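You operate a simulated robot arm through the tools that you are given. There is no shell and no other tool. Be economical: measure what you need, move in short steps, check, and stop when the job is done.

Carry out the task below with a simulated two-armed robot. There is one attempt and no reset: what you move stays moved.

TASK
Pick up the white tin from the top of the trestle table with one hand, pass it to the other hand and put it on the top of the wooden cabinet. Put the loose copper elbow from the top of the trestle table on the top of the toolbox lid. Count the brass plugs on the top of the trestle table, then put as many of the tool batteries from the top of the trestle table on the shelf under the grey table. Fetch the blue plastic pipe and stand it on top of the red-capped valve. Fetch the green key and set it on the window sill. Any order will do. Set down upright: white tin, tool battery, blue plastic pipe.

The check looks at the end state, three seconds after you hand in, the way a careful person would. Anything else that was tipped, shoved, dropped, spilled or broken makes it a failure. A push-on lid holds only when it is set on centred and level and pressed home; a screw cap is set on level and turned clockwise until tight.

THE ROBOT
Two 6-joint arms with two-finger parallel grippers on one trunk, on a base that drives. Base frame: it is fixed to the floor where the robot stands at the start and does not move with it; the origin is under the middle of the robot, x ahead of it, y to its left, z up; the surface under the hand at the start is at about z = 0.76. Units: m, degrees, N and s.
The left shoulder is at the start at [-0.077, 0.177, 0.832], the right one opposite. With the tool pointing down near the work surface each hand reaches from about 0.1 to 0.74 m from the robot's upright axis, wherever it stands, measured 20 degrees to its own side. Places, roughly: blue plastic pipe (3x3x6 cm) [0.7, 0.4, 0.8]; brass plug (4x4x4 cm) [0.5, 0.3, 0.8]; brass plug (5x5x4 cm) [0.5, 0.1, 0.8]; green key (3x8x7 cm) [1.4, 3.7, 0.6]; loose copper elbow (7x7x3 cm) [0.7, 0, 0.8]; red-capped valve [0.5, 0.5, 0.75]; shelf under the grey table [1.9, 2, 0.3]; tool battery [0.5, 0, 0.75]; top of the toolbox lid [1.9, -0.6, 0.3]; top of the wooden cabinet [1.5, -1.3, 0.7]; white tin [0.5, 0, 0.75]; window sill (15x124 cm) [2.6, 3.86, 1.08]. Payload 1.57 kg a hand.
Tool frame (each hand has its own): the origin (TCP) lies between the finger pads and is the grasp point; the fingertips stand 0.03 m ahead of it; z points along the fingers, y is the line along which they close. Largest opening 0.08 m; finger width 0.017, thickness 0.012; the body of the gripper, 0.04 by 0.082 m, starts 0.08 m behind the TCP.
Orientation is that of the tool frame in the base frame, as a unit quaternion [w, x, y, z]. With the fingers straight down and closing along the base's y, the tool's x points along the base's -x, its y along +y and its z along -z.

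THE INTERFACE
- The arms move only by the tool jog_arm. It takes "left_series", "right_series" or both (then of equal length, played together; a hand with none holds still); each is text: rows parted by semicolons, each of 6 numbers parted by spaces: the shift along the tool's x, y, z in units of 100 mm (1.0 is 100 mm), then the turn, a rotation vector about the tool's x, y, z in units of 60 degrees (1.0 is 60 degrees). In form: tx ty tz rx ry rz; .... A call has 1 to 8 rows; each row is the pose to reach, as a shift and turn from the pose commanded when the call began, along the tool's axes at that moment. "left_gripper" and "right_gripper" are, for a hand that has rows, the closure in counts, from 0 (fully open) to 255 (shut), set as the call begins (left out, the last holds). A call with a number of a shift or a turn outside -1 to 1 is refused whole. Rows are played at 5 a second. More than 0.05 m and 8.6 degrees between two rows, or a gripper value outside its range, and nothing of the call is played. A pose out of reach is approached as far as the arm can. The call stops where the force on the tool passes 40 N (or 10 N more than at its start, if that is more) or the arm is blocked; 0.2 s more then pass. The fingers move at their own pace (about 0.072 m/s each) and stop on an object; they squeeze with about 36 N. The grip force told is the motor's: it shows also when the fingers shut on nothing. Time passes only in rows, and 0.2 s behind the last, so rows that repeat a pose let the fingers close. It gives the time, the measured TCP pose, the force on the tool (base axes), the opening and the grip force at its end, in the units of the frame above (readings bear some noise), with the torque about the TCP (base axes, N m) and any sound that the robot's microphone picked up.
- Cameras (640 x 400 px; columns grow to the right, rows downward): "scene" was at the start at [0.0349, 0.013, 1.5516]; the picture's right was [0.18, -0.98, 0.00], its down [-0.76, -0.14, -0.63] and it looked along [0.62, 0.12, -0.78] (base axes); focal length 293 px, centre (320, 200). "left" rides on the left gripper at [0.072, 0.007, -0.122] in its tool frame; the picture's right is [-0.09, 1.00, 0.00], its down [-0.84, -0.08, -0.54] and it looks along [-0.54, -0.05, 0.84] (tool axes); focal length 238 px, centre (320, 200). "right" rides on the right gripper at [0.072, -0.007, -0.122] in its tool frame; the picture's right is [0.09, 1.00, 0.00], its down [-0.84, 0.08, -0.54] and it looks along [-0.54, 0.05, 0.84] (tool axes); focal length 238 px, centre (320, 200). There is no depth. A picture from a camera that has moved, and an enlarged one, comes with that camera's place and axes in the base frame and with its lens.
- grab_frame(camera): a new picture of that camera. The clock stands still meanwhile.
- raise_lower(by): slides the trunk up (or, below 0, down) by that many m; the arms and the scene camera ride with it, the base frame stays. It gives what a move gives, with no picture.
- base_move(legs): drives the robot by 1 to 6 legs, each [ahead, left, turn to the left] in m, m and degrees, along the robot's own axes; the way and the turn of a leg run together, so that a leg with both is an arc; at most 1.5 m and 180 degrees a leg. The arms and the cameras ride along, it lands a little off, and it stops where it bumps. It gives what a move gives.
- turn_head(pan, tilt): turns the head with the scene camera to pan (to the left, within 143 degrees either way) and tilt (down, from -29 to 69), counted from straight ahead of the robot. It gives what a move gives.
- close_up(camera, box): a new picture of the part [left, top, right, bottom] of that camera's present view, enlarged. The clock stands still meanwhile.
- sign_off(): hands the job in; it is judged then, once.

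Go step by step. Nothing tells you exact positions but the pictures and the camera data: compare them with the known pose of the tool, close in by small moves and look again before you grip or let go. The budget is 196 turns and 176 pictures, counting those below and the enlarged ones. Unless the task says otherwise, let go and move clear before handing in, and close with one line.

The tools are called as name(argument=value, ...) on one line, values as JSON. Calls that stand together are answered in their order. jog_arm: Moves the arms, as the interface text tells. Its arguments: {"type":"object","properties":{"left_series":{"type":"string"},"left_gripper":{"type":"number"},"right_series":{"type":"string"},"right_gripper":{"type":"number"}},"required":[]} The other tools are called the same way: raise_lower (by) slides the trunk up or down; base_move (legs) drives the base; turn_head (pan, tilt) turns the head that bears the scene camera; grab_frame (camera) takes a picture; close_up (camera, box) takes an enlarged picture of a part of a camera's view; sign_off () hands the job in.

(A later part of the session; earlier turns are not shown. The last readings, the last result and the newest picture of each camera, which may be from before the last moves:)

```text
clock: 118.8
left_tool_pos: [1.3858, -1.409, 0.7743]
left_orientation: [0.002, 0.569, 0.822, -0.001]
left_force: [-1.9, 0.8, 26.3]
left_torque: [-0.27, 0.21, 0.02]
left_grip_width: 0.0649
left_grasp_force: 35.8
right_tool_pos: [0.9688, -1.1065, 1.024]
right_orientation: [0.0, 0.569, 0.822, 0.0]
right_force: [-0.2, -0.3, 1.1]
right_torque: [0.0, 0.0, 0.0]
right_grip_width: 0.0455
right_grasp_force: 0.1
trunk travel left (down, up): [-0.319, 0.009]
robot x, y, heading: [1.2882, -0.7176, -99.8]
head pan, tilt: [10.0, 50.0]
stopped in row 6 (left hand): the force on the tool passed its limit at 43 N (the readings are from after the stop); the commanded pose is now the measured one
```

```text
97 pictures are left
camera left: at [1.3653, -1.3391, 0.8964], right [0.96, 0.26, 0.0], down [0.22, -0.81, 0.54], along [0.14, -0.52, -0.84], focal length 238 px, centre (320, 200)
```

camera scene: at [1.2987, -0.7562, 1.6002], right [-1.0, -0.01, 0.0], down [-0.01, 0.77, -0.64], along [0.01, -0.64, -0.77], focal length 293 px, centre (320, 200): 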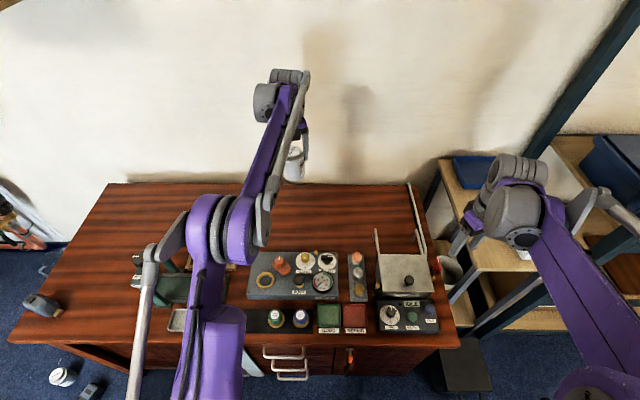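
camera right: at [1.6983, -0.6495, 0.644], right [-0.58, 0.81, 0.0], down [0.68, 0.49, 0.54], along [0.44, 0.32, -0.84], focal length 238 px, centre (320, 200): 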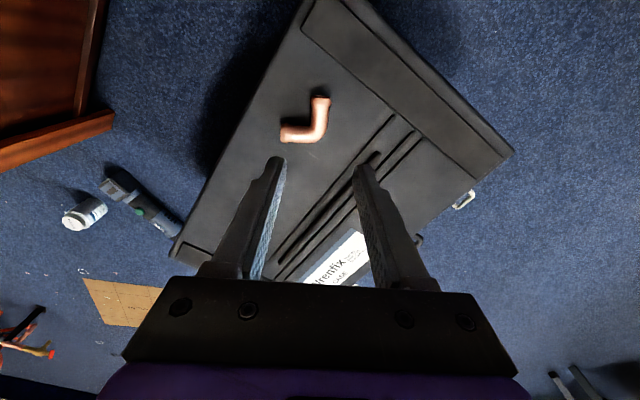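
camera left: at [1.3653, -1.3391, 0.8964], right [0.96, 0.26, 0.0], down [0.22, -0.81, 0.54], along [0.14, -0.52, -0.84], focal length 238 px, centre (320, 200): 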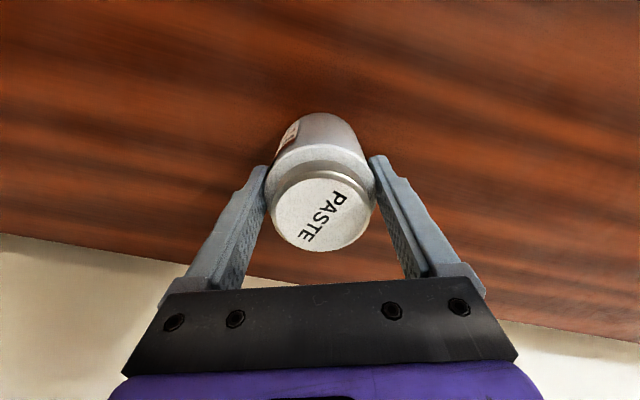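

Contact; the cabinet top is about z 0.695. I relieve 2 mm, open and rise straight up.

jog_arm(left_series="0 0 -0.01 0 0 0; 0 0 -0.02 0 0 0; 0 0 -0.02 0 0 0")

jog_arm(left_series="0 0 0 0 0 0; 0 0 0 0 0 0; 0 0 0 0 0 0", left_gripper=0)

grab_frame(camera="left")

```text
clock: 119.6
left_tool_pos: [1.3856, -1.4088, 0.7746]
left_orientation: [0.002, 0.569, 0.822, 0.001]
left_force: [-1.6, 5.2, 12.9]
left_torque: [-0.16, 0.09, -0.05]
left_grip_width: 0.0653
left_grasp_force: 36.2
right_tool_pos: [0.9687, -1.1067, 1.0235]
right_orientation: [-0.001, 0.57, 0.822, 0.0]
right_force: [0.2, -0.6, 0.1]
right_torque: [-0.02, -0.02, 0.02]
right_grip_width: 0.0455
right_grasp_force: 0.1
trunk travel left (down, up): [-0.319, 0.009]
robot x, y, heading: [1.2899, -0.7215, -99.5]
head pan, tilt: [10.0, 50.0]
```

```text
clock: 120.4
left_tool_pos: [1.3858, -1.41, 0.7733]
left_orientation: [0.0, 0.569, 0.822, 0.0]
left_force: [0.1, -0.5, 0.2]
left_torque: [-0.03, 0.01, 0.04]
left_grip_width: 0.0803
left_grasp_force: 0.1
right_tool_pos: [0.9694, -1.1091, 1.0237]
right_orientation: [0.0, 0.569, 0.822, 0.0]
right_force: [0.6, -0.8, 0.0]
right_torque: [0.04, 0.01, 0.0]
right_grip_width: 0.0455
right_grasp_force: 0.1
trunk travel left (down, up): [-0.319, 0.009]
robot x, y, heading: [1.2909, -0.722, -99.3]
head pan, tilt: [10.0, 50.0]
```

```text
96 pictures are left
camera left: at [1.3658, -1.3411, 0.8959], right [0.96, 0.26, 0.0], down [0.22, -0.81, 0.54], along [0.14, -0.52, -0.84], focal length 238 px, centre (320, 200)
```

left: 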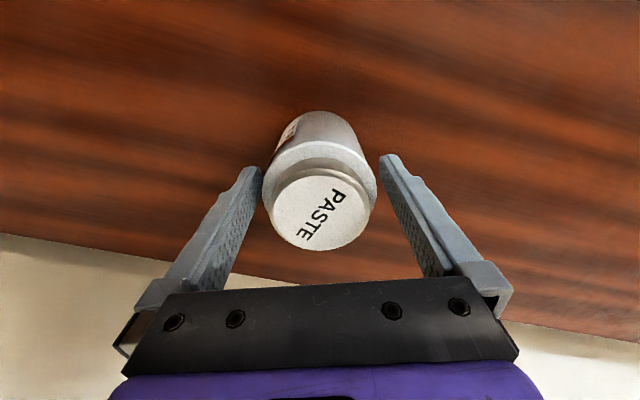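

jog_arm(left_series="0 -0.02 0 0 0 0; 0 -0.02 -0.2 0 0 0; 0 -0.02 -0.4 0 0 0; 0 -0.02 -0.7 0 0 0; 0 -0.02 -1 0 0 0")

jog_arm(left_series="0 0 -0.4 0 0 0; 0 0 -0.8 0 0 0; 0 0 -1 0 0 0")

jog_arm(left_series="0.4 0 -0.3 0 0 0; 0.8 0 -0.5 0 0 0; 1 0 -0.7 0 0 0")

jog_arm(left_series="0.4 0 0 0 0 0; 0.8 0 0 0 0 0; 1 0 0 0 0 0")

grab_frame(camera="scene")

```text
clock: 121.6
left_tool_pos: [1.3849, -1.411, 0.874]
left_orientation: [0.001, 0.569, 0.822, 0.0]
left_force: [0.1, 1.0, -1.0]
left_torque: [0.0, -0.02, -0.05]
left_grip_width: 0.0799
left_grasp_force: 0.1
right_tool_pos: [0.9685, -1.1076, 1.0234]
right_orientation: [0.0, 0.569, 0.822, 0.0]
right_force: [0.0, 0.0, 0.6]
right_torque: [0.02, -0.02, 0.04]
right_grip_width: 0.0454
right_grasp_force: 0.1
trunk travel left (down, up): [-0.319, 0.009]
robot x, y, heading: [1.2869, -0.7152, -99.6]
head pan, tilt: [10.0, 50.0]
```

```text
clock: 122.4
left_tool_pos: [1.3825, -1.4102, 0.9744]
left_orientation: [0.001, 0.57, 0.822, 0.001]
left_force: [-0.2, 0.2, 0.5]
left_torque: [0.06, 0.0, 0.0]
left_grip_width: 0.0803
left_grasp_force: 0.1
right_tool_pos: [0.9681, -1.1093, 1.0232]
right_orientation: [-0.001, 0.569, 0.822, 0.0]
right_force: [-0.2, -0.5, -0.9]
right_torque: [0.0, 0.01, -0.02]
right_grip_width: 0.0455
right_grasp_force: 0.1
trunk travel left (down, up): [-0.319, 0.009]
robot x, y, heading: [1.2873, -0.7209, -99.5]
head pan, tilt: [10.0, 50.0]
```

```text
clock: 123.2
left_tool_pos: [1.3465, -1.3165, 1.0413]
left_orientation: [0.001, 0.569, 0.822, -0.001]
left_force: [0.2, 0.2, 0.0]
left_torque: [-0.02, -0.02, 0.02]
left_grip_width: 0.0798
left_grasp_force: 0.0
right_tool_pos: [0.9681, -1.1089, 1.0235]
right_orientation: [-0.001, 0.569, 0.822, 0.0]
right_force: [0.6, 0.7, 0.6]
right_torque: [-0.03, 0.01, 0.0]
right_grip_width: 0.0456
right_grasp_force: 0.0
trunk travel left (down, up): [-0.319, 0.009]
robot x, y, heading: [1.295, -0.7213, -99.6]
head pan, tilt: [10.0, 50.0]
```

```text
clock: 124.0
left_tool_pos: [1.3131, -1.2235, 1.0427]
left_orientation: [0.0, 0.569, 0.822, 0.001]
left_force: [-0.4, 0.4, 0.0]
left_torque: [-0.03, 0.02, -0.03]
left_grip_width: 0.0803
left_grasp_force: 0.1
right_tool_pos: [0.9691, -1.1087, 1.0245]
right_orientation: [-0.001, 0.57, 0.822, 0.001]
right_force: [0.4, 0.2, 0.0]
right_torque: [-0.04, 0.02, 0.0]
right_grip_width: 0.0455
right_grasp_force: 0.0
trunk travel left (down, up): [-0.319, 0.009]
robot x, y, heading: [1.2896, -0.7211, -99.3]
head pan, tilt: [10.0, 50.0]
```

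```text
95 pictures are left
camera scene: at [1.2986, -0.7552, 1.6002], right [-1.0, -0.01, 0.0], down [-0.01, 0.77, -0.64], along [0.01, -0.64, -0.77], focal length 293 px, centre (320, 200)
```

scene: 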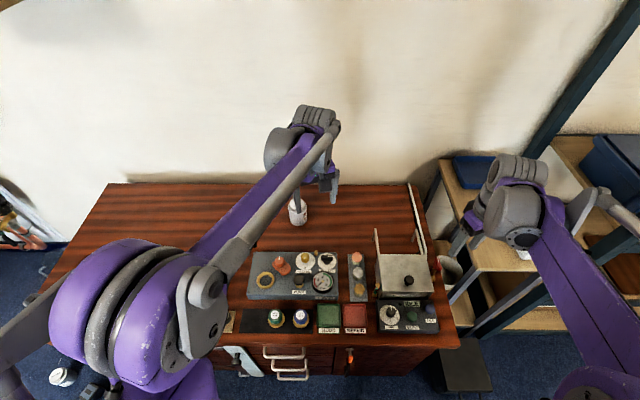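

The tin stands on the cabinet. Now the batteries (two plugs → two batteries): I plan to take them from the table's far side with tilted hands, so they can go under the grey table later. I back off, turn to face the table from behind and move along it.

base_move(legs=[[-0.3, 0, 0], [0, 0, -80], [0, -0.55, 0]])

turn_head(pan=0, tilt=50)

grab_frame(camera="scene")

```text
clock: 134.4
left_tool_pos: [0.8442, 0.0139, 1.043]
left_orientation: [0.001, 0.965, 0.262, 0.0]
left_force: [0.2, -0.7, -0.4]
left_torque: [-0.01, 0.01, -0.01]
left_grip_width: 0.0799
left_grasp_force: 0.2
right_tool_pos: [0.8984, 0.3744, 1.024]
right_orientation: [-0.001, 0.965, 0.262, 0.0]
right_force: [0.1, -0.1, 0.3]
right_torque: [0.01, 0.0, 0.01]
right_grip_width: 0.0454
right_grasp_force: 0.0
trunk travel left (down, up): [-0.319, 0.009]
robot x, y, heading: [1.3345, 0.1266, -179.6]
head pan, tilt: [10.0, 50.0]
```

```text
clock: 135.1
left_tool_pos: [0.8445, 0.0145, 1.0444]
left_orientation: [0.002, 0.965, 0.262, 0.0]
left_force: [0.4, -0.3, 0.1]
left_torque: [-0.04, 0.01, -0.04]
left_grip_width: 0.0798
left_grasp_force: 0.1
right_tool_pos: [0.8983, 0.3737, 1.023]
right_orientation: [0.0, 0.965, 0.262, 0.001]
right_force: [0.0, 0.3, 0.8]
right_torque: [-0.02, 0.0, 0.01]
right_grip_width: 0.0458
right_grasp_force: 0.0
trunk travel left (down, up): [-0.319, 0.009]
robot x, y, heading: [1.3362, 0.1228, -179.5]
head pan, tilt: [0.0, 50.0]
```

```text
94 pictures are left
camera scene: at [1.3039, 0.1229, 1.6002], right [-0.01, 1.0, 0.0], down [0.77, 0.01, -0.64], along [-0.64, -0.01, -0.77], focal length 293 px, centre (320, 200)
```

scene: 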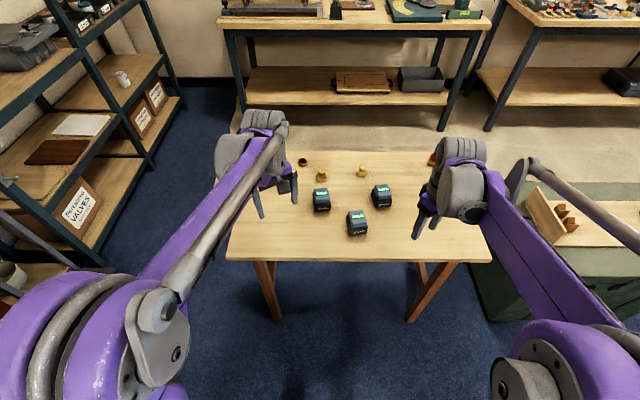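

Good view of the three batteries from behind. I enlarge them.

close_up(camera="scene", box=[290, 165, 410, 245])

grab_frame(camera="right")

```text
5.00 times, centred on (350, 205) of scene
camera zoom: at [1.3039, 0.1229, 1.6002], right [-0.01, 1.0, 0.0], down [0.77, 0.01, -0.64], along [-0.64, -0.01, -0.77], focal length 1467 px, centre (170, 175)
```

zoom: 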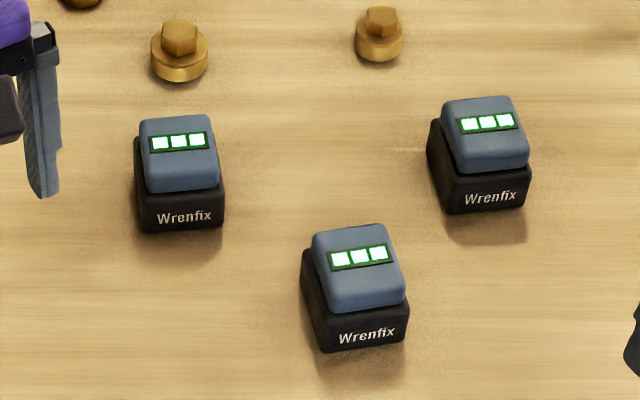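

```text
92 pictures are left
camera right: at [0.9558, 0.4171, 1.1444], right [0.58, -0.81, 0.0], down [-0.68, -0.49, 0.54], along [-0.44, -0.32, -0.84], focal length 238 px, centre (320, 200)
```

right: 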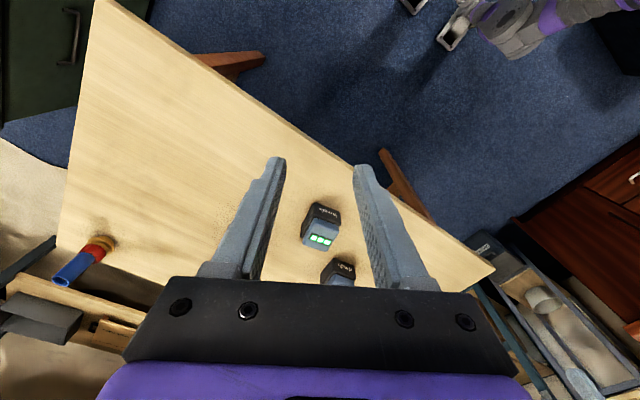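

Batteries: B centred near (0.72, 0.243) turned ~10°, C near (0.623, 0.12) turned ~5°, each about 60 mm wide. I move closer, turn both hands to match, and tilt them 60° forward.

base_move(legs=[[0.1, 0.05, 0]])

jog_arm(right_series="0 0 0 0 0 0.115; 0 0 0 0 0 0.23; 0 0 0 0 0 0.343", left_series="0 0 0 0 0 0.141; 0 0 0 0 0 0.282; 0 0 0 0 0 0.423", right_gripper=0, left_gripper=0)

jog_arm(right_series="0 0 0 0 -0.125 0; 0 0 0 0 -0.25 0; 0 0 0 0 -0.375 0; 0 0 0 0 -0.5 0; 0 0 0 0 -0.625 0; 0 0 0 0 -0.75 0; 0 0 0 0 -0.875 0; 0 0 0 0 -1 0", left_series="0 0 0 0 -0.125 0; 0 0 0 0 -0.25 0; 0 0 0 0 -0.375 0; 0 0 0 0 -0.5 0; 0 0 0 0 -0.625 0; 0 0 0 0 -0.75 0; 0 0 0 0 -0.875 0; 0 0 0 0 -1 0")

grab_frame(camera="scene")

```text
clock: 136.3
left_tool_pos: [0.7482, -0.0335, 1.0428]
left_orientation: [0.001, 0.965, 0.262, -0.001]
left_force: [0.3, -0.2, 0.5]
left_torque: [-0.01, 0.02, -0.01]
left_grip_width: 0.0801
left_grasp_force: 0.1
right_tool_pos: [0.8023, 0.3246, 1.0232]
right_orientation: [0.0, 0.965, 0.264, 0.001]
right_force: [0.3, -0.4, -0.8]
right_torque: [0.0, 0.04, -0.01]
right_grip_width: 0.0453
right_grasp_force: 0.0
trunk travel left (down, up): [-0.319, 0.009]
robot x, y, heading: [1.2395, 0.073, -179.4]
head pan, tilt: [0.0, 50.0]
```

```text
clock: 137.1
left_tool_pos: [0.7475, -0.0343, 1.0431]
left_orientation: [0.001, 0.999, 0.044, 0.0]
left_force: [0.0, -0.1, -0.3]
left_torque: [0.0, -0.03, 0.04]
left_grip_width: 0.0802
left_grasp_force: 0.1
right_tool_pos: [0.8011, 0.3247, 1.0233]
right_orientation: [0.0, 0.996, 0.084, 0.001]
right_force: [0.0, -0.1, 0.1]
right_torque: [-0.03, 0.0, 0.02]
right_grip_width: 0.0798
right_grasp_force: 0.1
trunk travel left (down, up): [-0.319, 0.009]
robot x, y, heading: [1.237, 0.0746, -179.6]
head pan, tilt: [0.0, 50.0]
```

```text
clock: 138.9
left_tool_pos: [0.7482, -0.0347, 1.0437]
left_orientation: [0.023, 0.865, 0.038, -0.501]
left_force: [0.7, 0.4, 1.0]
left_torque: [-0.01, 0.02, -0.01]
left_grip_width: 0.0799
left_grasp_force: 0.1
right_tool_pos: [0.803, 0.3244, 1.0235]
right_orientation: [0.042, 0.863, 0.073, -0.498]
right_force: [0.2, -0.2, -0.6]
right_torque: [0.01, 0.01, 0.03]
right_grip_width: 0.0801
right_grasp_force: 0.1
trunk travel left (down, up): [-0.319, 0.009]
robot x, y, heading: [1.2393, 0.0756, -179.7]
head pan, tilt: [0.0, 50.0]
```

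```text
91 pictures are left
camera scene: at [1.2064, 0.0738, 1.6002], right [-0.01, 1.0, 0.0], down [0.77, 0.01, -0.64], along [-0.64, -0.01, -0.77], focal length 293 px, centre (320, 200)
```

scene: 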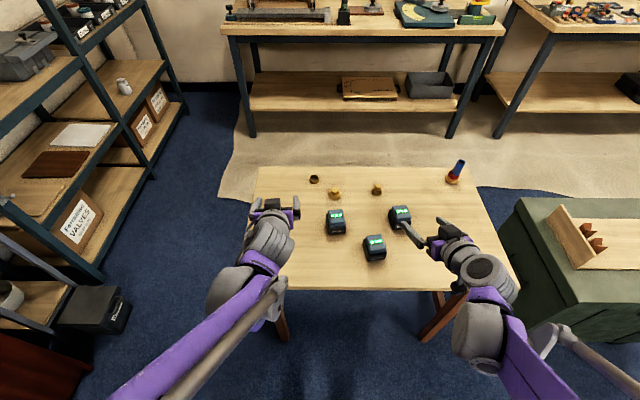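

Both hands are tilted. I lower the right hand behind battery B.

jog_arm(right_series="0.32 0.11 0.16 0 0 0; 0.64 0.22 0.32 0 0 0; 0.957 0.325 0.47 0 0 0")

jog_arm(right_series="0.32 0.11 0.16 0 0 0; 0.64 0.22 0.32 0 0 0; 0.957 0.325 0.47 0 0 0; 0.957 0.325 0.47 0 0 0")

grab_frame(camera="right")

close_up(camera="scene", box=[320, 190, 480, 290])

```text
clock: 139.7
left_tool_pos: [0.7477, -0.0341, 1.0439]
left_orientation: [0.023, 0.865, 0.038, -0.5]
left_force: [-0.1, 0.3, 0.3]
left_torque: [0.01, -0.01, 0.02]
left_grip_width: 0.0801
left_grasp_force: 0.1
right_tool_pos: [0.8124, 0.2952, 0.9272]
right_orientation: [0.044, 0.863, 0.075, -0.497]
right_force: [-0.4, 0.4, -0.8]
right_torque: [-0.04, -0.01, 0.0]
right_grip_width: 0.0796
right_grasp_force: 0.1
right hand out of reach, approached as far as the arm can: row 3
trunk travel left (down, up): [-0.319, 0.009]
robot x, y, heading: [1.2383, 0.0746, -179.5]
head pan, tilt: [0.0, 50.0]
```

```text
clock: 140.7
left_tool_pos: [0.7486, -0.0345, 1.0438]
left_orientation: [0.022, 0.865, 0.037, -0.5]
left_force: [-0.5, 0.1, 0.3]
left_torque: [0.01, -0.02, -0.02]
left_grip_width: 0.0802
left_grasp_force: 0.1
right_tool_pos: [0.7809, 0.2776, 0.9158]
right_orientation: [0.043, 0.863, 0.075, -0.498]
right_force: [-0.9, -0.2, -0.8]
right_torque: [-0.01, 0.04, 0.0]
right_grip_width: 0.0798
right_grasp_force: 0.1
right hand out of reach, approached as far as the arm can: row 1, 2, 3, 4
trunk travel left (down, up): [-0.319, 0.009]
robot x, y, heading: [1.2416, 0.0739, -179.7]
head pan, tilt: [0.0, 50.0]
```

```text
90 pictures are left
camera right: at [0.9187, 0.3097, 0.9124], right [0.22, -0.97, -0.08], down [0.06, -0.07, 1.0], along [-0.97, -0.22, 0.04], focal length 238 px, centre (320, 200)
```

right: 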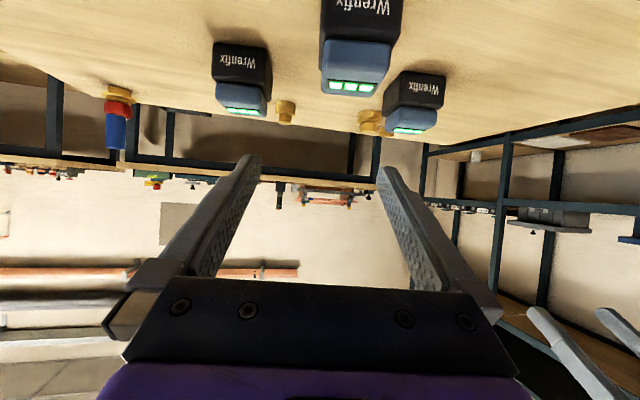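

```text
4.00 times, centred on (400, 240) of scene
camera zoom: at [1.2066, 0.0735, 1.6002], right [-0.01, 1.0, 0.0], down [0.77, 0.01, -0.64], along [-0.64, -0.01, -0.77], focal length 1174 px, centre (0, 40)
```

zoom: 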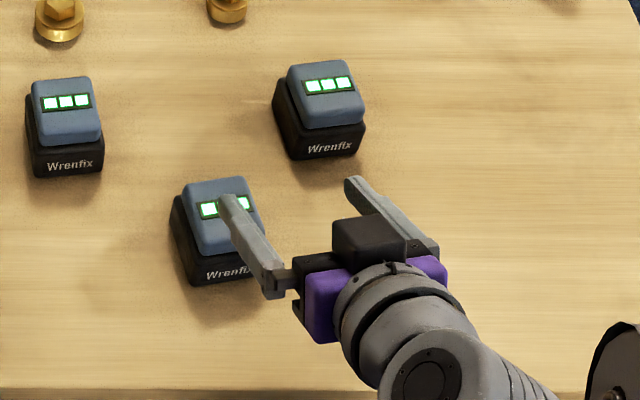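

The arm is folded too tight this close. I back the base 0.11 m and check where a null command puts the hand.

base_move(legs=[[-0.11, 0, 0]])

jog_arm(right_series="0 0 0 0 0 0; 0 0 0 0 0 0")

```text
clock: 141.9
left_tool_pos: [0.8544, -0.0353, 1.0429]
left_orientation: [0.023, 0.865, 0.039, -0.499]
left_force: [-0.3, 0.0, 0.3]
left_torque: [0.02, -0.04, 0.01]
left_grip_width: 0.08
left_grasp_force: 0.1
right_tool_pos: [0.8878, 0.2777, 0.9144]
right_orientation: [0.044, 0.864, 0.076, -0.497]
right_force: [-0.5, -0.1, 0.0]
right_torque: [-0.02, 0.03, -0.05]
right_grip_width: 0.08
right_grasp_force: 0.1
trunk travel left (down, up): [-0.319, 0.009]
robot x, y, heading: [1.3449, 0.0764, -179.3]
head pan, tilt: [0.0, 50.0]
```

```text
clock: 142.5
left_tool_pos: [0.8563, -0.0341, 1.0429]
left_orientation: [0.023, 0.865, 0.039, -0.499]
left_force: [0.5, -0.3, 0.1]
left_torque: [0.04, 0.01, 0.02]
left_grip_width: 0.0801
left_grasp_force: 0.0
right_tool_pos: [0.8898, 0.278, 0.9149]
right_orientation: [0.044, 0.863, 0.075, -0.498]
right_force: [0.4, -0.3, -0.5]
right_torque: [0.02, -0.01, -0.01]
right_grip_width: 0.0798
right_grasp_force: 0.0
trunk travel left (down, up): [-0.319, 0.009]
robot x, y, heading: [1.3429, 0.0761, -179.3]
head pan, tilt: [0.0, 50.0]
```

jog_arm(right_series="-0.16 0.025 0.277 0 0 0; -0.32 0.05 0.554 0 0 0")

jog_arm(right_series="0.3 0 0.17 0 0 0; 0.6 0 0.35 0 0 0; 0.9 0 0.52 0 0 0; 0.9 0 0.52 0 0 0")

grab_frame(camera="right")

grab_frame(camera="scene")

```text
clock: 143.1
left_tool_pos: [0.8556, -0.0331, 1.0433]
left_orientation: [0.022, 0.865, 0.038, -0.5]
left_force: [-0.1, 0.3, -0.8]
left_torque: [0.05, 0.01, 0.04]
left_grip_width: 0.0798
left_grasp_force: 0.0
right_tool_pos: [0.8255, 0.2628, 0.9136]
right_orientation: [0.042, 0.864, 0.074, -0.496]
right_force: [0.2, 0.5, -0.1]
right_torque: [-0.03, 0.0, -0.01]
right_grip_width: 0.0799
right_grasp_force: 0.0
trunk travel left (down, up): [-0.319, 0.009]
robot x, y, heading: [1.3472, 0.0762, -179.4]
head pan, tilt: [0.0, 50.0]
```

```text
clock: 144.1
left_tool_pos: [0.8568, -0.0349, 1.0423]
left_orientation: [0.024, 0.865, 0.039, -0.499]
left_force: [-0.5, 0.0, 0.2]
left_torque: [0.0, -0.01, 0.02]
left_grip_width: 0.0801
left_grasp_force: 0.2
right_tool_pos: [0.796, 0.2674, 0.8487]
right_orientation: [0.044, 0.864, 0.076, -0.496]
right_force: [0.2, -0.5, 0.1]
right_torque: [0.04, 0.0, 0.01]
right_grip_width: 0.08
right_grasp_force: 0.0
right hand out of reach, approached as far as the arm can: row 2, 3, 4
trunk travel left (down, up): [-0.319, 0.009]
robot x, y, heading: [1.3445, 0.0784, -179.6]
head pan, tilt: [0.0, 50.0]
```

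```text
88 pictures are left
camera right: at [0.9336, 0.2987, 0.8461], right [0.22, -0.97, -0.08], down [0.06, -0.07, 1.0], along [-0.97, -0.22, 0.04], focal length 238 px, centre (320, 200)
```

right: 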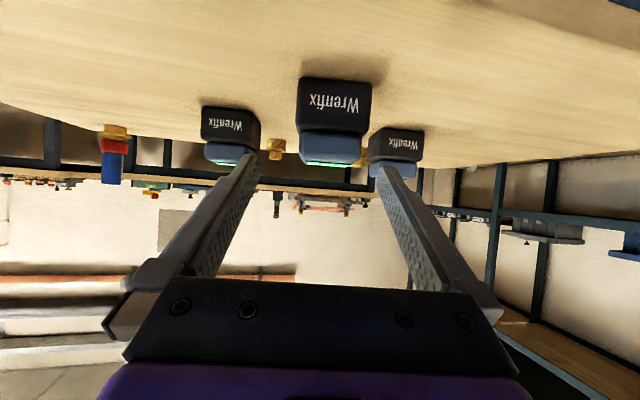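

```text
87 pictures are left
camera scene: at [1.315, 0.0744, 1.6002], right [-0.01, 1.0, 0.0], down [0.77, 0.01, -0.64], along [-0.64, -0.01, -0.77], focal length 293 px, centre (320, 200)
```

scene: 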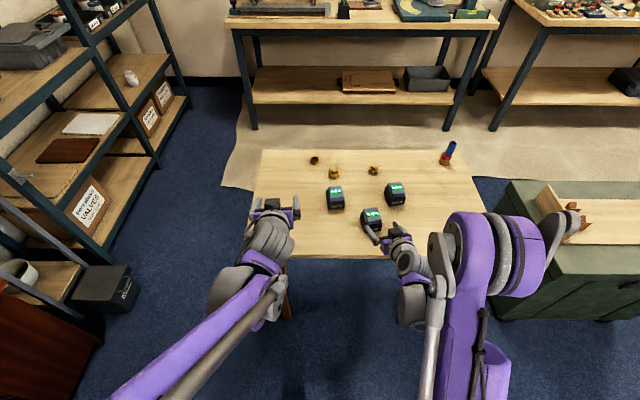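

Low reach with a 60° tilt is limited by the wrist. Before picking anything, I back away and test with the trunk down which tilt reaches shelf height.

base_move(legs=[[-0.35, 0, 0]])

raise_lower(by=-0.31)

jog_arm(right_series="0 0 0 0 0.125 0; 0 0 0 0 0.25 0; 0 0 0 0 0.375 0; 0 0 0 0 0.5 0")

jog_arm(right_series="0.25 0 0.43 0 0 0; 0.5 0 0.86 0 0 0; 0.5 0 0.86 0 0 0")

jog_arm(right_series="0.25 0 0.43 0 0 0; 0.5 0 0.86 0 0 0; 0.5 0 0.86 0 0 0")

```text
clock: 146.3
left_tool_pos: [1.1923, -0.03, 1.0435]
left_orientation: [0.023, 0.865, 0.038, -0.5]
left_force: [-0.5, -0.2, 0.0]
left_torque: [-0.01, -0.03, 0.0]
left_grip_width: 0.08
left_grasp_force: 0.1
right_tool_pos: [1.1342, 0.2711, 0.8485]
right_orientation: [0.043, 0.864, 0.074, -0.497]
right_force: [-0.1, -0.1, 0.3]
right_torque: [0.0, -0.03, -0.03]
right_grip_width: 0.0802
right_grasp_force: 0.0
trunk travel left (down, up): [-0.319, 0.009]
robot x, y, heading: [1.6832, 0.0759, -179.5]
head pan, tilt: [0.0, 50.0]
```

```text
clock: 149.4
left_tool_pos: [1.1934, -0.0296, 0.734]
left_orientation: [0.022, 0.866, 0.038, -0.499]
left_force: [-0.4, 0.4, -0.6]
left_torque: [0.01, -0.02, -0.01]
left_grip_width: 0.08
left_grasp_force: 0.0
right_tool_pos: [1.1355, 0.2709, 0.5381]
right_orientation: [0.043, 0.863, 0.074, -0.497]
right_force: [0.5, 0.7, 0.8]
right_torque: [0.02, -0.03, -0.01]
right_grip_width: 0.0803
right_grasp_force: 0.0
trunk travel left (down, up): [-0.009, 0.319]
robot x, y, heading: [1.6832, 0.0778, -179.9]
head pan, tilt: [0.0, 50.0]
```

```text
clock: 150.4
left_tool_pos: [1.1925, -0.0295, 0.7327]
left_orientation: [0.023, 0.865, 0.038, -0.5]
left_force: [0.6, 0.5, 0.2]
left_torque: [-0.02, 0.04, 0.0]
left_grip_width: 0.0803
left_grasp_force: 0.1
right_tool_pos: [1.134, 0.2705, 0.5376]
right_orientation: [0.022, 0.963, 0.083, -0.254]
right_force: [-0.6, 0.2, 0.0]
right_torque: [0.04, 0.01, 0.03]
right_grip_width: 0.08
right_grasp_force: 0.0
trunk travel left (down, up): [-0.009, 0.319]
robot x, y, heading: [1.6859, 0.0781, -179.6]
head pan, tilt: [0.0, 50.0]
```

```text
clock: 151.2
left_tool_pos: [1.1928, -0.0296, 0.7328]
left_orientation: [0.023, 0.865, 0.038, -0.5]
left_force: [0.2, -0.1, 0.0]
left_torque: [-0.05, 0.01, -0.01]
left_grip_width: 0.0802
left_grasp_force: 0.1
right_tool_pos: [1.1343, 0.2723, 0.4372]
right_orientation: [0.022, 0.963, 0.083, -0.256]
right_force: [-1.2, 0.2, 0.6]
right_torque: [0.01, 0.02, -0.04]
right_grip_width: 0.08
right_grasp_force: 0.1
trunk travel left (down, up): [-0.009, 0.319]
robot x, y, heading: [1.6829, 0.0807, -179.4]
head pan, tilt: [0.0, 50.0]
```

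```text
clock: 152.0
left_tool_pos: [1.193, -0.0302, 0.7328]
left_orientation: [0.023, 0.865, 0.038, -0.5]
left_force: [0.0, 0.1, -0.4]
left_torque: [0.02, -0.03, 0.0]
left_grip_width: 0.08
left_grasp_force: 0.1
right_tool_pos: [1.138, 0.2696, 0.3395]
right_orientation: [0.021, 0.963, 0.081, -0.256]
right_force: [-0.1, -0.3, 1.1]
right_torque: [-0.02, 0.0, 0.01]
right_grip_width: 0.0801
right_grasp_force: 0.1
trunk travel left (down, up): [-0.009, 0.319]
robot x, y, heading: [1.6858, 0.0752, -179.5]
head pan, tilt: [0.0, 50.0]
```

A 30° tilt reaches z 0.34 easily. I test how much more tilt works at 0.65 m.

jog_arm(right_series="-0.43 0 0.25 0 0 0; -0.86 0 0.5 0 0 0; -0.86 0 0.5 0 0 0")

jog_arm(right_series="0 0 0 0 -0.125 0; 0 0 0 0 -0.25 0; 0 0 0 0 -0.375 0; 0 0 0 0 -0.5 0; 0 0 0 0 -0.5 0")

turn_head(pan=-90, tilt=25)

grab_frame(camera="scene")

```text
clock: 152.8
left_tool_pos: [1.1935, -0.0296, 0.7335]
left_orientation: [0.022, 0.866, 0.038, -0.499]
left_force: [-0.6, -0.1, 0.1]
left_torque: [0.0, -0.04, 0.0]
left_grip_width: 0.08
left_grasp_force: 0.0
right_tool_pos: [1.0376, 0.2547, 0.3392]
right_orientation: [0.022, 0.963, 0.083, -0.257]
right_force: [-0.7, -0.1, 0.3]
right_torque: [-0.02, 0.0, 0.01]
right_grip_width: 0.0798
right_grasp_force: 0.1
trunk travel left (down, up): [-0.009, 0.319]
robot x, y, heading: [1.6851, 0.0797, -179.3]
head pan, tilt: [0.0, 50.0]
```

```text
clock: 154.0
left_tool_pos: [1.1925, -0.0297, 0.7335]
left_orientation: [0.023, 0.865, 0.038, -0.5]
left_force: [-0.2, -0.5, 0.2]
left_torque: [0.02, -0.03, -0.01]
left_grip_width: 0.0799
left_grasp_force: 0.0
right_tool_pos: [1.038, 0.2542, 0.3393]
right_orientation: [0.042, 0.864, 0.074, -0.497]
right_force: [0.4, 0.0, 0.7]
right_torque: [0.0, -0.05, -0.02]
right_grip_width: 0.08
right_grasp_force: 0.1
trunk travel left (down, up): [-0.009, 0.319]
robot x, y, heading: [1.6853, 0.0751, -179.6]
head pan, tilt: [0.0, 50.0]
```

```text
clock: 155.6
left_tool_pos: [1.1924, -0.0301, 0.7333]
left_orientation: [0.023, 0.865, 0.038, -0.499]
left_force: [0.2, 0.3, 0.3]
left_torque: [-0.02, -0.02, 0.01]
left_grip_width: 0.08
left_grasp_force: 0.1
right_tool_pos: [1.0388, 0.2541, 0.3384]
right_orientation: [0.043, 0.864, 0.075, -0.497]
right_force: [0.7, -0.3, -0.3]
right_torque: [0.02, -0.02, 0.02]
right_grip_width: 0.08
right_grasp_force: 0.2
trunk travel left (down, up): [-0.009, 0.319]
robot x, y, heading: [1.6856, 0.0796, -179.5]
head pan, tilt: [-90.0, 25.0]
```

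```text
86 pictures are left
camera scene: at [1.6769, 0.1698, 1.3183], right [1.0, 0.01, 0.0], down [0.0, -0.42, -0.91], along [-0.01, 0.91, -0.42], focal length 293 px, centre (320, 200)
```

scene: 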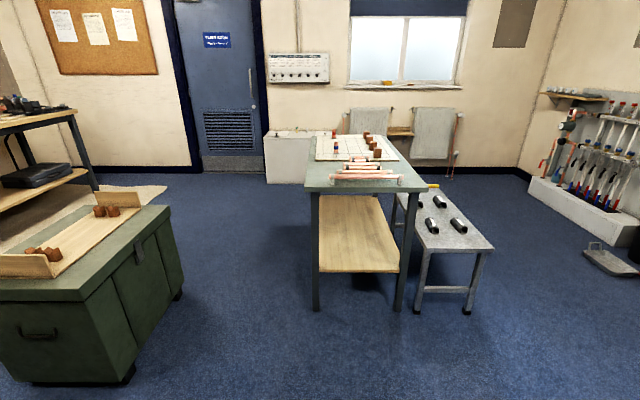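

A 60° tilt works at 0.65 m reach, and the shelf (z ≈ 0.3, x 1.66–2.09, near edge y ≈ 1.45) is empty. I raise trunk and hand again and drive back to the table to pick from that distance.

raise_lower(by=0.28)

jog_arm(right_series="-0.4 0 -0.23 0 0 0; -0.8 0 -0.46 0 0 0; -1 0 -0.577 0 0 0")

jog_arm(right_series="-0.4 0 -0.23 0 0 0; -0.8 0 -0.46 0 0 0; -1 0 -0.577 0 0 0")

jog_arm(right_series="-0.4 0 -0.23 0 0 0; -0.7 0 -0.4 0 0 0; -0.7 0 -0.4 0 0 0")

base_move(legs=[[0.3, 0, 0]])

turn_head(pan=0, tilt=50)

grab_frame(camera="right")

grab_frame(camera="scene")

```text
clock: 158.4
left_tool_pos: [1.1934, -0.0309, 1.0138]
left_orientation: [0.023, 0.866, 0.038, -0.499]
left_force: [0.5, 0.1, -0.7]
left_torque: [-0.03, -0.02, -0.02]
left_grip_width: 0.0799
left_grasp_force: 0.1
right_tool_pos: [1.0394, 0.2552, 0.618]
right_orientation: [0.043, 0.864, 0.075, -0.496]
right_force: [0.1, -0.3, 0.1]
right_torque: [0.0, -0.03, 0.04]
right_grip_width: 0.0799
right_grasp_force: 0.1
trunk travel left (down, up): [-0.289, 0.039]
robot x, y, heading: [1.686, 0.0754, -179.7]
head pan, tilt: [-90.0, 25.0]
```

```text
clock: 159.2
left_tool_pos: [1.1941, -0.0309, 1.014]
left_orientation: [0.023, 0.865, 0.038, -0.5]
left_force: [0.8, 0.9, 0.5]
left_torque: [-0.03, -0.01, 0.02]
left_grip_width: 0.08
left_grasp_force: 0.1
right_tool_pos: [1.0372, 0.2553, 0.7349]
right_orientation: [0.043, 0.864, 0.075, -0.497]
right_force: [-0.7, 0.3, -0.1]
right_torque: [-0.01, 0.01, 0.0]
right_grip_width: 0.0802
right_grasp_force: 0.1
trunk travel left (down, up): [-0.289, 0.039]
robot x, y, heading: [1.6856, 0.0752, -179.5]
head pan, tilt: [-90.0, 25.0]
```

```text
clock: 160.1
left_tool_pos: [1.1933, -0.0306, 1.0125]
left_orientation: [0.022, 0.865, 0.037, -0.5]
left_force: [-0.3, 0.6, 0.4]
left_torque: [0.03, 0.01, -0.02]
left_grip_width: 0.08
left_grasp_force: 0.2
right_tool_pos: [1.0372, 0.2516, 0.8503]
right_orientation: [0.043, 0.864, 0.074, -0.497]
right_force: [-0.7, -0.5, -1.0]
right_torque: [-0.01, -0.01, 0.03]
right_grip_width: 0.08
right_grasp_force: 0.3
trunk travel left (down, up): [-0.289, 0.039]
robot x, y, heading: [1.6842, 0.0794, -179.9]
head pan, tilt: [-90.0, 25.0]
```

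```text
clock: 160.8
left_tool_pos: [1.1934, -0.0299, 1.0132]
left_orientation: [0.023, 0.865, 0.038, -0.5]
left_force: [0.0, 0.0, -1.0]
left_torque: [0.0, 0.0, 0.01]
left_grip_width: 0.0799
left_grasp_force: 0.0
right_tool_pos: [1.0364, 0.2556, 0.9322]
right_orientation: [0.042, 0.864, 0.074, -0.496]
right_force: [0.1, 0.0, 0.1]
right_torque: [0.03, -0.03, -0.01]
right_grip_width: 0.0802
right_grasp_force: 0.1
trunk travel left (down, up): [-0.289, 0.039]
robot x, y, heading: [1.6845, 0.0792, -179.6]
head pan, tilt: [-90.0, 25.0]
```

```text
clock: 162.9
left_tool_pos: [0.8978, -0.0334, 1.0131]
left_orientation: [0.023, 0.865, 0.038, -0.5]
left_force: [-0.5, 0.8, 0.2]
left_torque: [0.03, 0.0, 0.02]
left_grip_width: 0.08
left_grasp_force: 0.0
right_tool_pos: [0.7417, 0.2509, 0.932]
right_orientation: [0.044, 0.863, 0.076, -0.497]
right_force: [0.1, -0.5, -0.1]
right_torque: [0.03, 0.0, -0.01]
right_grip_width: 0.0797
right_grasp_force: 0.0
trunk travel left (down, up): [-0.289, 0.039]
robot x, y, heading: [1.3944, 0.0767, -179.4]
head pan, tilt: [-90.0, 25.0]
```

```text
clock: 164.5
left_tool_pos: [0.8978, -0.0343, 1.0135]
left_orientation: [0.023, 0.865, 0.039, -0.499]
left_force: [0.6, 0.7, 0.8]
left_torque: [0.01, 0.0, 0.01]
left_grip_width: 0.0799
left_grasp_force: 0.1
right_tool_pos: [0.7415, 0.2506, 0.9319]
right_orientation: [0.043, 0.863, 0.076, -0.497]
right_force: [-0.2, 0.3, 0.0]
right_torque: [0.01, -0.04, 0.01]
right_grip_width: 0.0801
right_grasp_force: 0.1
trunk travel left (down, up): [-0.289, 0.039]
robot x, y, heading: [1.3882, 0.0755, -179.3]
head pan, tilt: [0.0, 50.0]
```

```text
85 pictures are left
camera right: at [0.8778, 0.2829, 0.9293], right [0.22, -0.97, -0.08], down [0.06, -0.07, 1.0], along [-0.97, -0.22, 0.04], focal length 238 px, centre (320, 200)
```

right: 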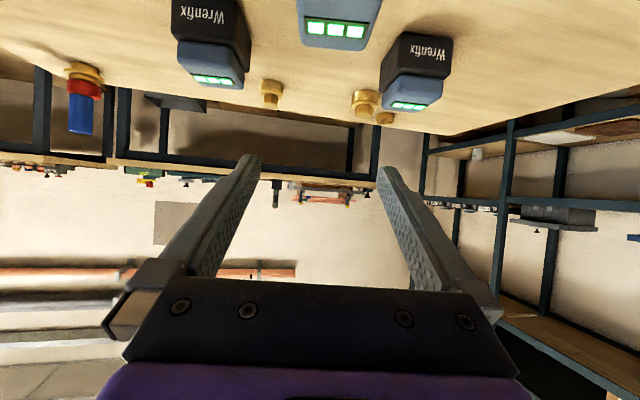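

```text
84 pictures are left
camera scene: at [1.3554, 0.0749, 1.5683], right [-0.01, 1.0, 0.0], down [0.77, 0.01, -0.64], along [-0.64, -0.01, -0.77], focal length 293 px, centre (320, 200)
```

scene: 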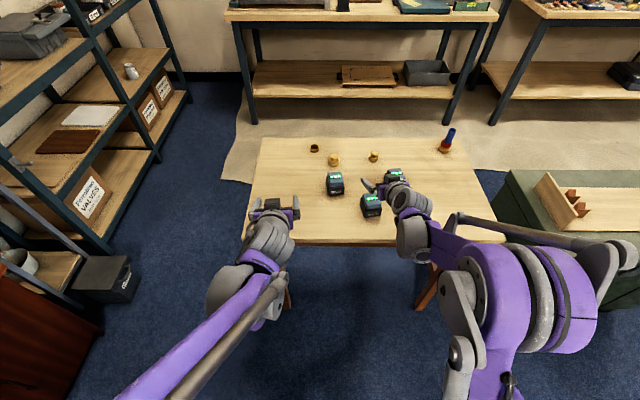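

Battery B is 22 mm ahead and 3 mm left of the grip line. I correct, go lower, and check again.

jog_arm(right_series="-0.11 0.03 0.19 0 0 0; 0.15 0.03 0.34 0 0 0; 0.4 0.03 0.49 0 0 0; 0.4 0.03 0.49 0 0 0")

grab_frame(camera="right")

close_up(camera="scene", box=[320, 150, 440, 225])

```text
clock: 165.5
left_tool_pos: [0.898, -0.034, 1.0138]
left_orientation: [0.023, 0.865, 0.039, -0.499]
left_force: [0.8, 0.1, -0.8]
left_torque: [0.0, -0.03, -0.01]
left_grip_width: 0.0801
left_grasp_force: 0.1
right_tool_pos: [0.7198, 0.2431, 0.873]
right_orientation: [0.044, 0.863, 0.076, -0.497]
right_force: [-0.1, 0.2, -0.4]
right_torque: [0.0, -0.02, 0.01]
right_grip_width: 0.0801
right_grasp_force: 0.1
trunk travel left (down, up): [-0.289, 0.039]
robot x, y, heading: [1.3908, 0.078, -179.3]
head pan, tilt: [0.0, 50.0]
```

```text
83 pictures are left
camera right: at [0.8569, 0.2754, 0.8707], right [0.22, -0.97, -0.08], down [0.06, -0.07, 1.0], along [-0.97, -0.22, 0.04], focal length 238 px, centre (320, 200)
```

right: 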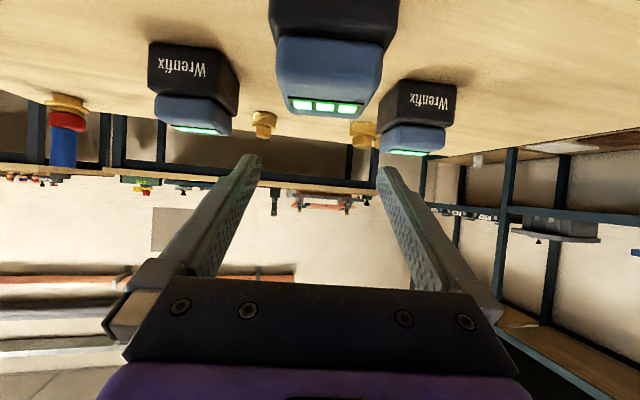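

```text
5.33 times, centred on (380, 188) of scene
camera zoom: at [1.3557, 0.0748, 1.5683], right [-0.01, 1.0, 0.0], down [0.77, 0.01, -0.64], along [-0.64, -0.01, -0.77], focal length 1565 px, centre (0, 267)
```

zoom: 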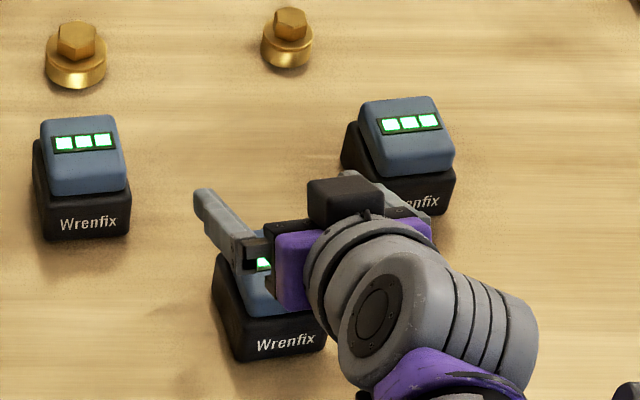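

Aligned. I descend to z 0.79 around battery B and grip.

jog_arm(right_series="0.25 0 0.14 0 0 0; 0.5 0 0.29 0 0 0; 0.72 0 0.415 0 0 0; 0.72 0 0.415 0 0 0")

grab_frame(camera="right")

close_up(camera="scene", box=[320, 150, 440, 225])

```text
clock: 166.5
left_tool_pos: [0.8978, -0.0359, 1.0132]
left_orientation: [0.024, 0.865, 0.039, -0.5]
left_force: [-0.8, 0.1, -0.5]
left_torque: [0.01, -0.02, -0.01]
left_grip_width: 0.0801
left_grasp_force: 0.0
right_tool_pos: [0.7185, 0.2447, 0.789]
right_orientation: [0.043, 0.864, 0.076, -0.496]
right_force: [-0.3, -0.3, -0.2]
right_torque: [-0.02, 0.03, 0.01]
right_grip_width: 0.0802
right_grasp_force: 0.1
trunk travel left (down, up): [-0.289, 0.039]
robot x, y, heading: [1.3906, 0.0762, -179.4]
head pan, tilt: [0.0, 50.0]
```

```text
81 pictures are left
camera right: at [0.8563, 0.2776, 0.7866], right [0.22, -0.97, -0.08], down [0.06, -0.07, 1.0], along [-0.97, -0.22, 0.04], focal length 238 px, centre (320, 200)
```

right: 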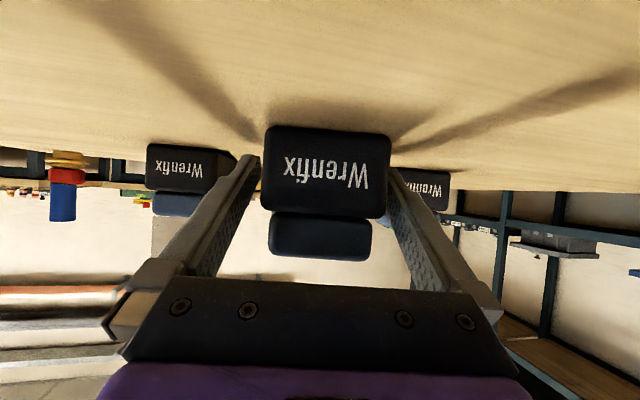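

```text
5.33 times, centred on (380, 188) of scene
camera zoom: at [1.3556, 0.0748, 1.5683], right [-0.01, 1.0, 0.0], down [0.77, 0.01, -0.64], along [-0.64, -0.01, -0.77], focal length 1565 px, centre (0, 267)
```

zoom: 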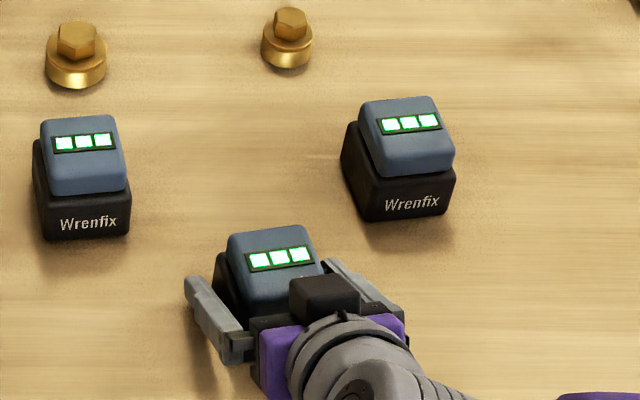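

Centred. I close on battery B and lift.

jog_arm(right_series="0 0 0 0 0 0; 0 0 0 0 0 0; 0 0 0 0 0 0; 0 0 0 0 0 0", right_gripper=255)

jog_arm(right_series="-0.1 0 -0.058 0 0 0; -0.4 0 -0.23 0 0 0; -0.7 0 -0.4 0 0 0; -1 0 -0.577 0 0 0")

grab_frame(camera="right")

grab_frame(camera="scene")

```text
clock: 167.5
left_tool_pos: [0.8976, -0.0339, 1.0125]
left_orientation: [0.023, 0.865, 0.038, -0.499]
left_force: [-0.1, 0.5, 0.3]
left_torque: [0.0, 0.02, 0.0]
left_grip_width: 0.0799
left_grasp_force: 0.0
right_tool_pos: [0.7181, 0.2457, 0.7888]
right_orientation: [0.044, 0.864, 0.076, -0.496]
right_force: [0.4, -0.5, 0.1]
right_torque: [-0.09, 0.03, 0.01]
right_grip_width: 0.0596
right_grasp_force: 36.0
trunk travel left (down, up): [-0.289, 0.039]
robot x, y, heading: [1.3882, 0.0746, -179.5]
head pan, tilt: [0.0, 50.0]
```

```text
clock: 168.5
left_tool_pos: [0.897, -0.0357, 1.0133]
left_orientation: [0.023, 0.865, 0.038, -0.5]
left_force: [-0.3, -0.4, 0.6]
left_torque: [0.01, 0.04, 0.02]
left_grip_width: 0.0797
left_grasp_force: 0.1
right_tool_pos: [0.7191, 0.2438, 0.9068]
right_orientation: [0.043, 0.864, 0.076, -0.496]
right_force: [0.9, -0.1, -3.4]
right_torque: [0.02, 0.01, 0.03]
right_grip_width: 0.0597
right_grasp_force: 36.1
trunk travel left (down, up): [-0.289, 0.039]
robot x, y, heading: [1.3893, 0.074, -179.5]
head pan, tilt: [0.0, 50.0]
```

```text
79 pictures are left
camera right: at [0.8562, 0.2765, 0.9047], right [0.22, -0.97, -0.08], down [0.06, -0.07, 1.0], along [-0.97, -0.22, 0.04], focal length 238 px, centre (320, 200)
```

right: 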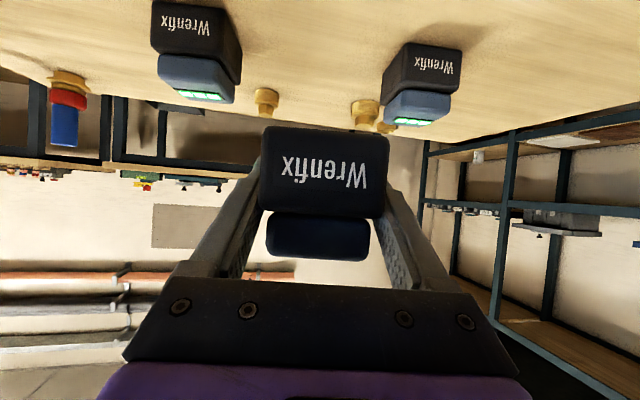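

```text
78 pictures are left
camera scene: at [1.3557, 0.0748, 1.5683], right [-0.01, 1.0, 0.0], down [0.77, 0.01, -0.64], along [-0.64, -0.01, -0.77], focal length 293 px, centre (320, 200)
```

scene: 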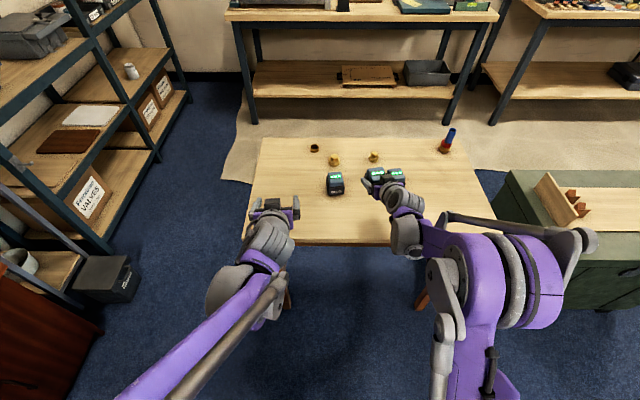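

Battery B is held upright (60 mm). For battery C I shift the base so it lies straight ahead of the left shoulder, and bring the left hand over it.

jog_arm(right_series="-0.3 0 -0.17 0 0 0; -0.6 0 -0.35 0 0 0; -0.6 0 -0.35 0 0 0")

base_move(legs=[[0.11, -0.2, 0]])

jog_arm(left_series="-0.2 0.08 0.34 0 0 0; -0.39 0.165 0.68 0 0 0")

jog_arm(left_series="-0.2 0.08 0.34 0 0 0; -0.39 0.165 0.68 0 0 0; -0.39 0.165 0.68 0 0 0")

grab_frame(camera="left")

grab_frame(camera="scene")

```text
clock: 169.3
left_tool_pos: [0.8978, -0.0342, 1.0129]
left_orientation: [0.023, 0.865, 0.039, -0.499]
left_force: [-0.5, 0.6, -2.0]
left_torque: [0.03, -0.01, -0.02]
left_grip_width: 0.0802
left_grasp_force: 0.1
right_tool_pos: [0.7191, 0.244, 0.9746]
right_orientation: [0.042, 0.864, 0.074, -0.496]
right_force: [0.3, -0.7, -3.8]
right_torque: [-0.02, -0.01, -0.02]
right_grip_width: 0.0598
right_grasp_force: 35.5
trunk travel left (down, up): [-0.289, 0.039]
robot x, y, heading: [1.3881, 0.0761, -179.4]
head pan, tilt: [0.0, 50.0]
```

```text
clock: 171.7
left_tool_pos: [0.7831, 0.1598, 1.0126]
left_orientation: [0.024, 0.865, 0.04, -0.499]
left_force: [0.5, 0.0, -1.0]
left_torque: [0.01, 0.0, 0.01]
left_grip_width: 0.0801
left_grasp_force: 0.0
right_tool_pos: [0.6042, 0.4378, 0.9734]
right_orientation: [0.043, 0.864, 0.075, -0.496]
right_force: [-0.3, 0.5, -3.8]
right_torque: [0.02, -0.02, -0.01]
right_grip_width: 0.06
right_grasp_force: 35.7
trunk travel left (down, up): [-0.289, 0.039]
robot x, y, heading: [1.2745, 0.2699, -179.2]
head pan, tilt: [0.0, 50.0]
```

```text
clock: 172.3
left_tool_pos: [0.7055, 0.1358, 1.012]
left_orientation: [0.024, 0.865, 0.039, -0.499]
left_force: [-0.4, 0.2, -0.9]
left_torque: [0.0, -0.02, -0.04]
left_grip_width: 0.0802
left_grasp_force: 0.0
right_tool_pos: [0.604, 0.4371, 0.9738]
right_orientation: [0.043, 0.864, 0.076, -0.496]
right_force: [0.3, 0.1, -3.7]
right_torque: [0.0, -0.02, 0.01]
right_grip_width: 0.0596
right_grasp_force: 35.8
trunk travel left (down, up): [-0.289, 0.039]
robot x, y, heading: [1.2743, 0.2687, -179.4]
head pan, tilt: [0.0, 50.0]
```

```text
clock: 173.1
left_tool_pos: [0.6313, 0.1165, 1.0125]
left_orientation: [0.024, 0.865, 0.04, -0.499]
left_force: [0.4, 0.2, -1.3]
left_torque: [0.01, 0.01, 0.02]
left_grip_width: 0.0802
left_grasp_force: 0.0
right_tool_pos: [0.6037, 0.4385, 0.9745]
right_orientation: [0.044, 0.864, 0.075, -0.496]
right_force: [-0.5, 0.2, -4.1]
right_torque: [0.0, 0.03, 0.02]
right_grip_width: 0.0601
right_grasp_force: 35.8
trunk travel left (down, up): [-0.289, 0.039]
robot x, y, heading: [1.2753, 0.2745, -179.7]
head pan, tilt: [0.0, 50.0]
```

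```text
77 pictures are left
camera left: at [0.7723, 0.122, 1.0116], right [0.05, -1.0, 0.08], down [0.04, 0.08, 1.0], along [-1.0, -0.04, 0.05], focal length 238 px, centre (320, 200)
```

left: 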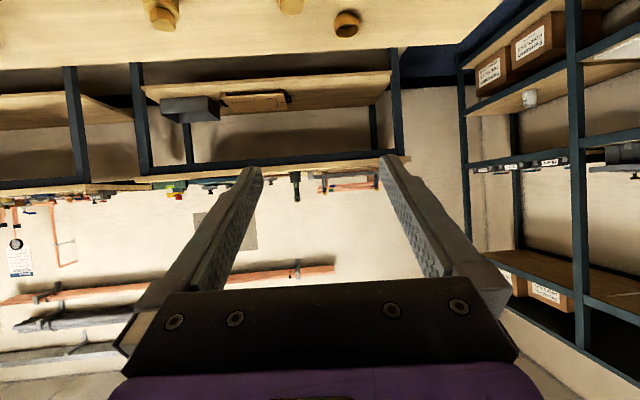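

```text
76 pictures are left
camera scene: at [1.2411, 0.2696, 1.5683], right [-0.01, 1.0, 0.0], down [0.77, 0.01, -0.64], along [-0.64, -0.01, -0.77], focal length 293 px, centre (320, 200)
```

scene: 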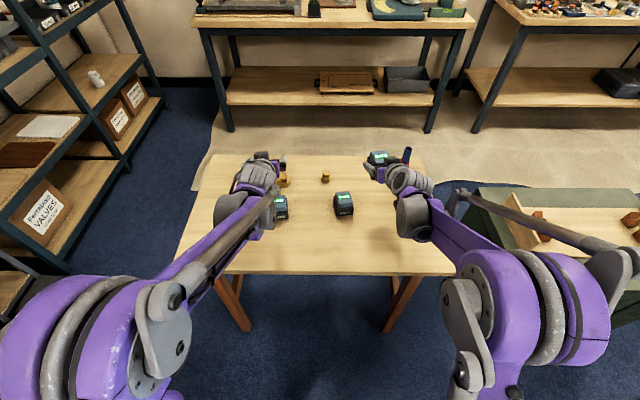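

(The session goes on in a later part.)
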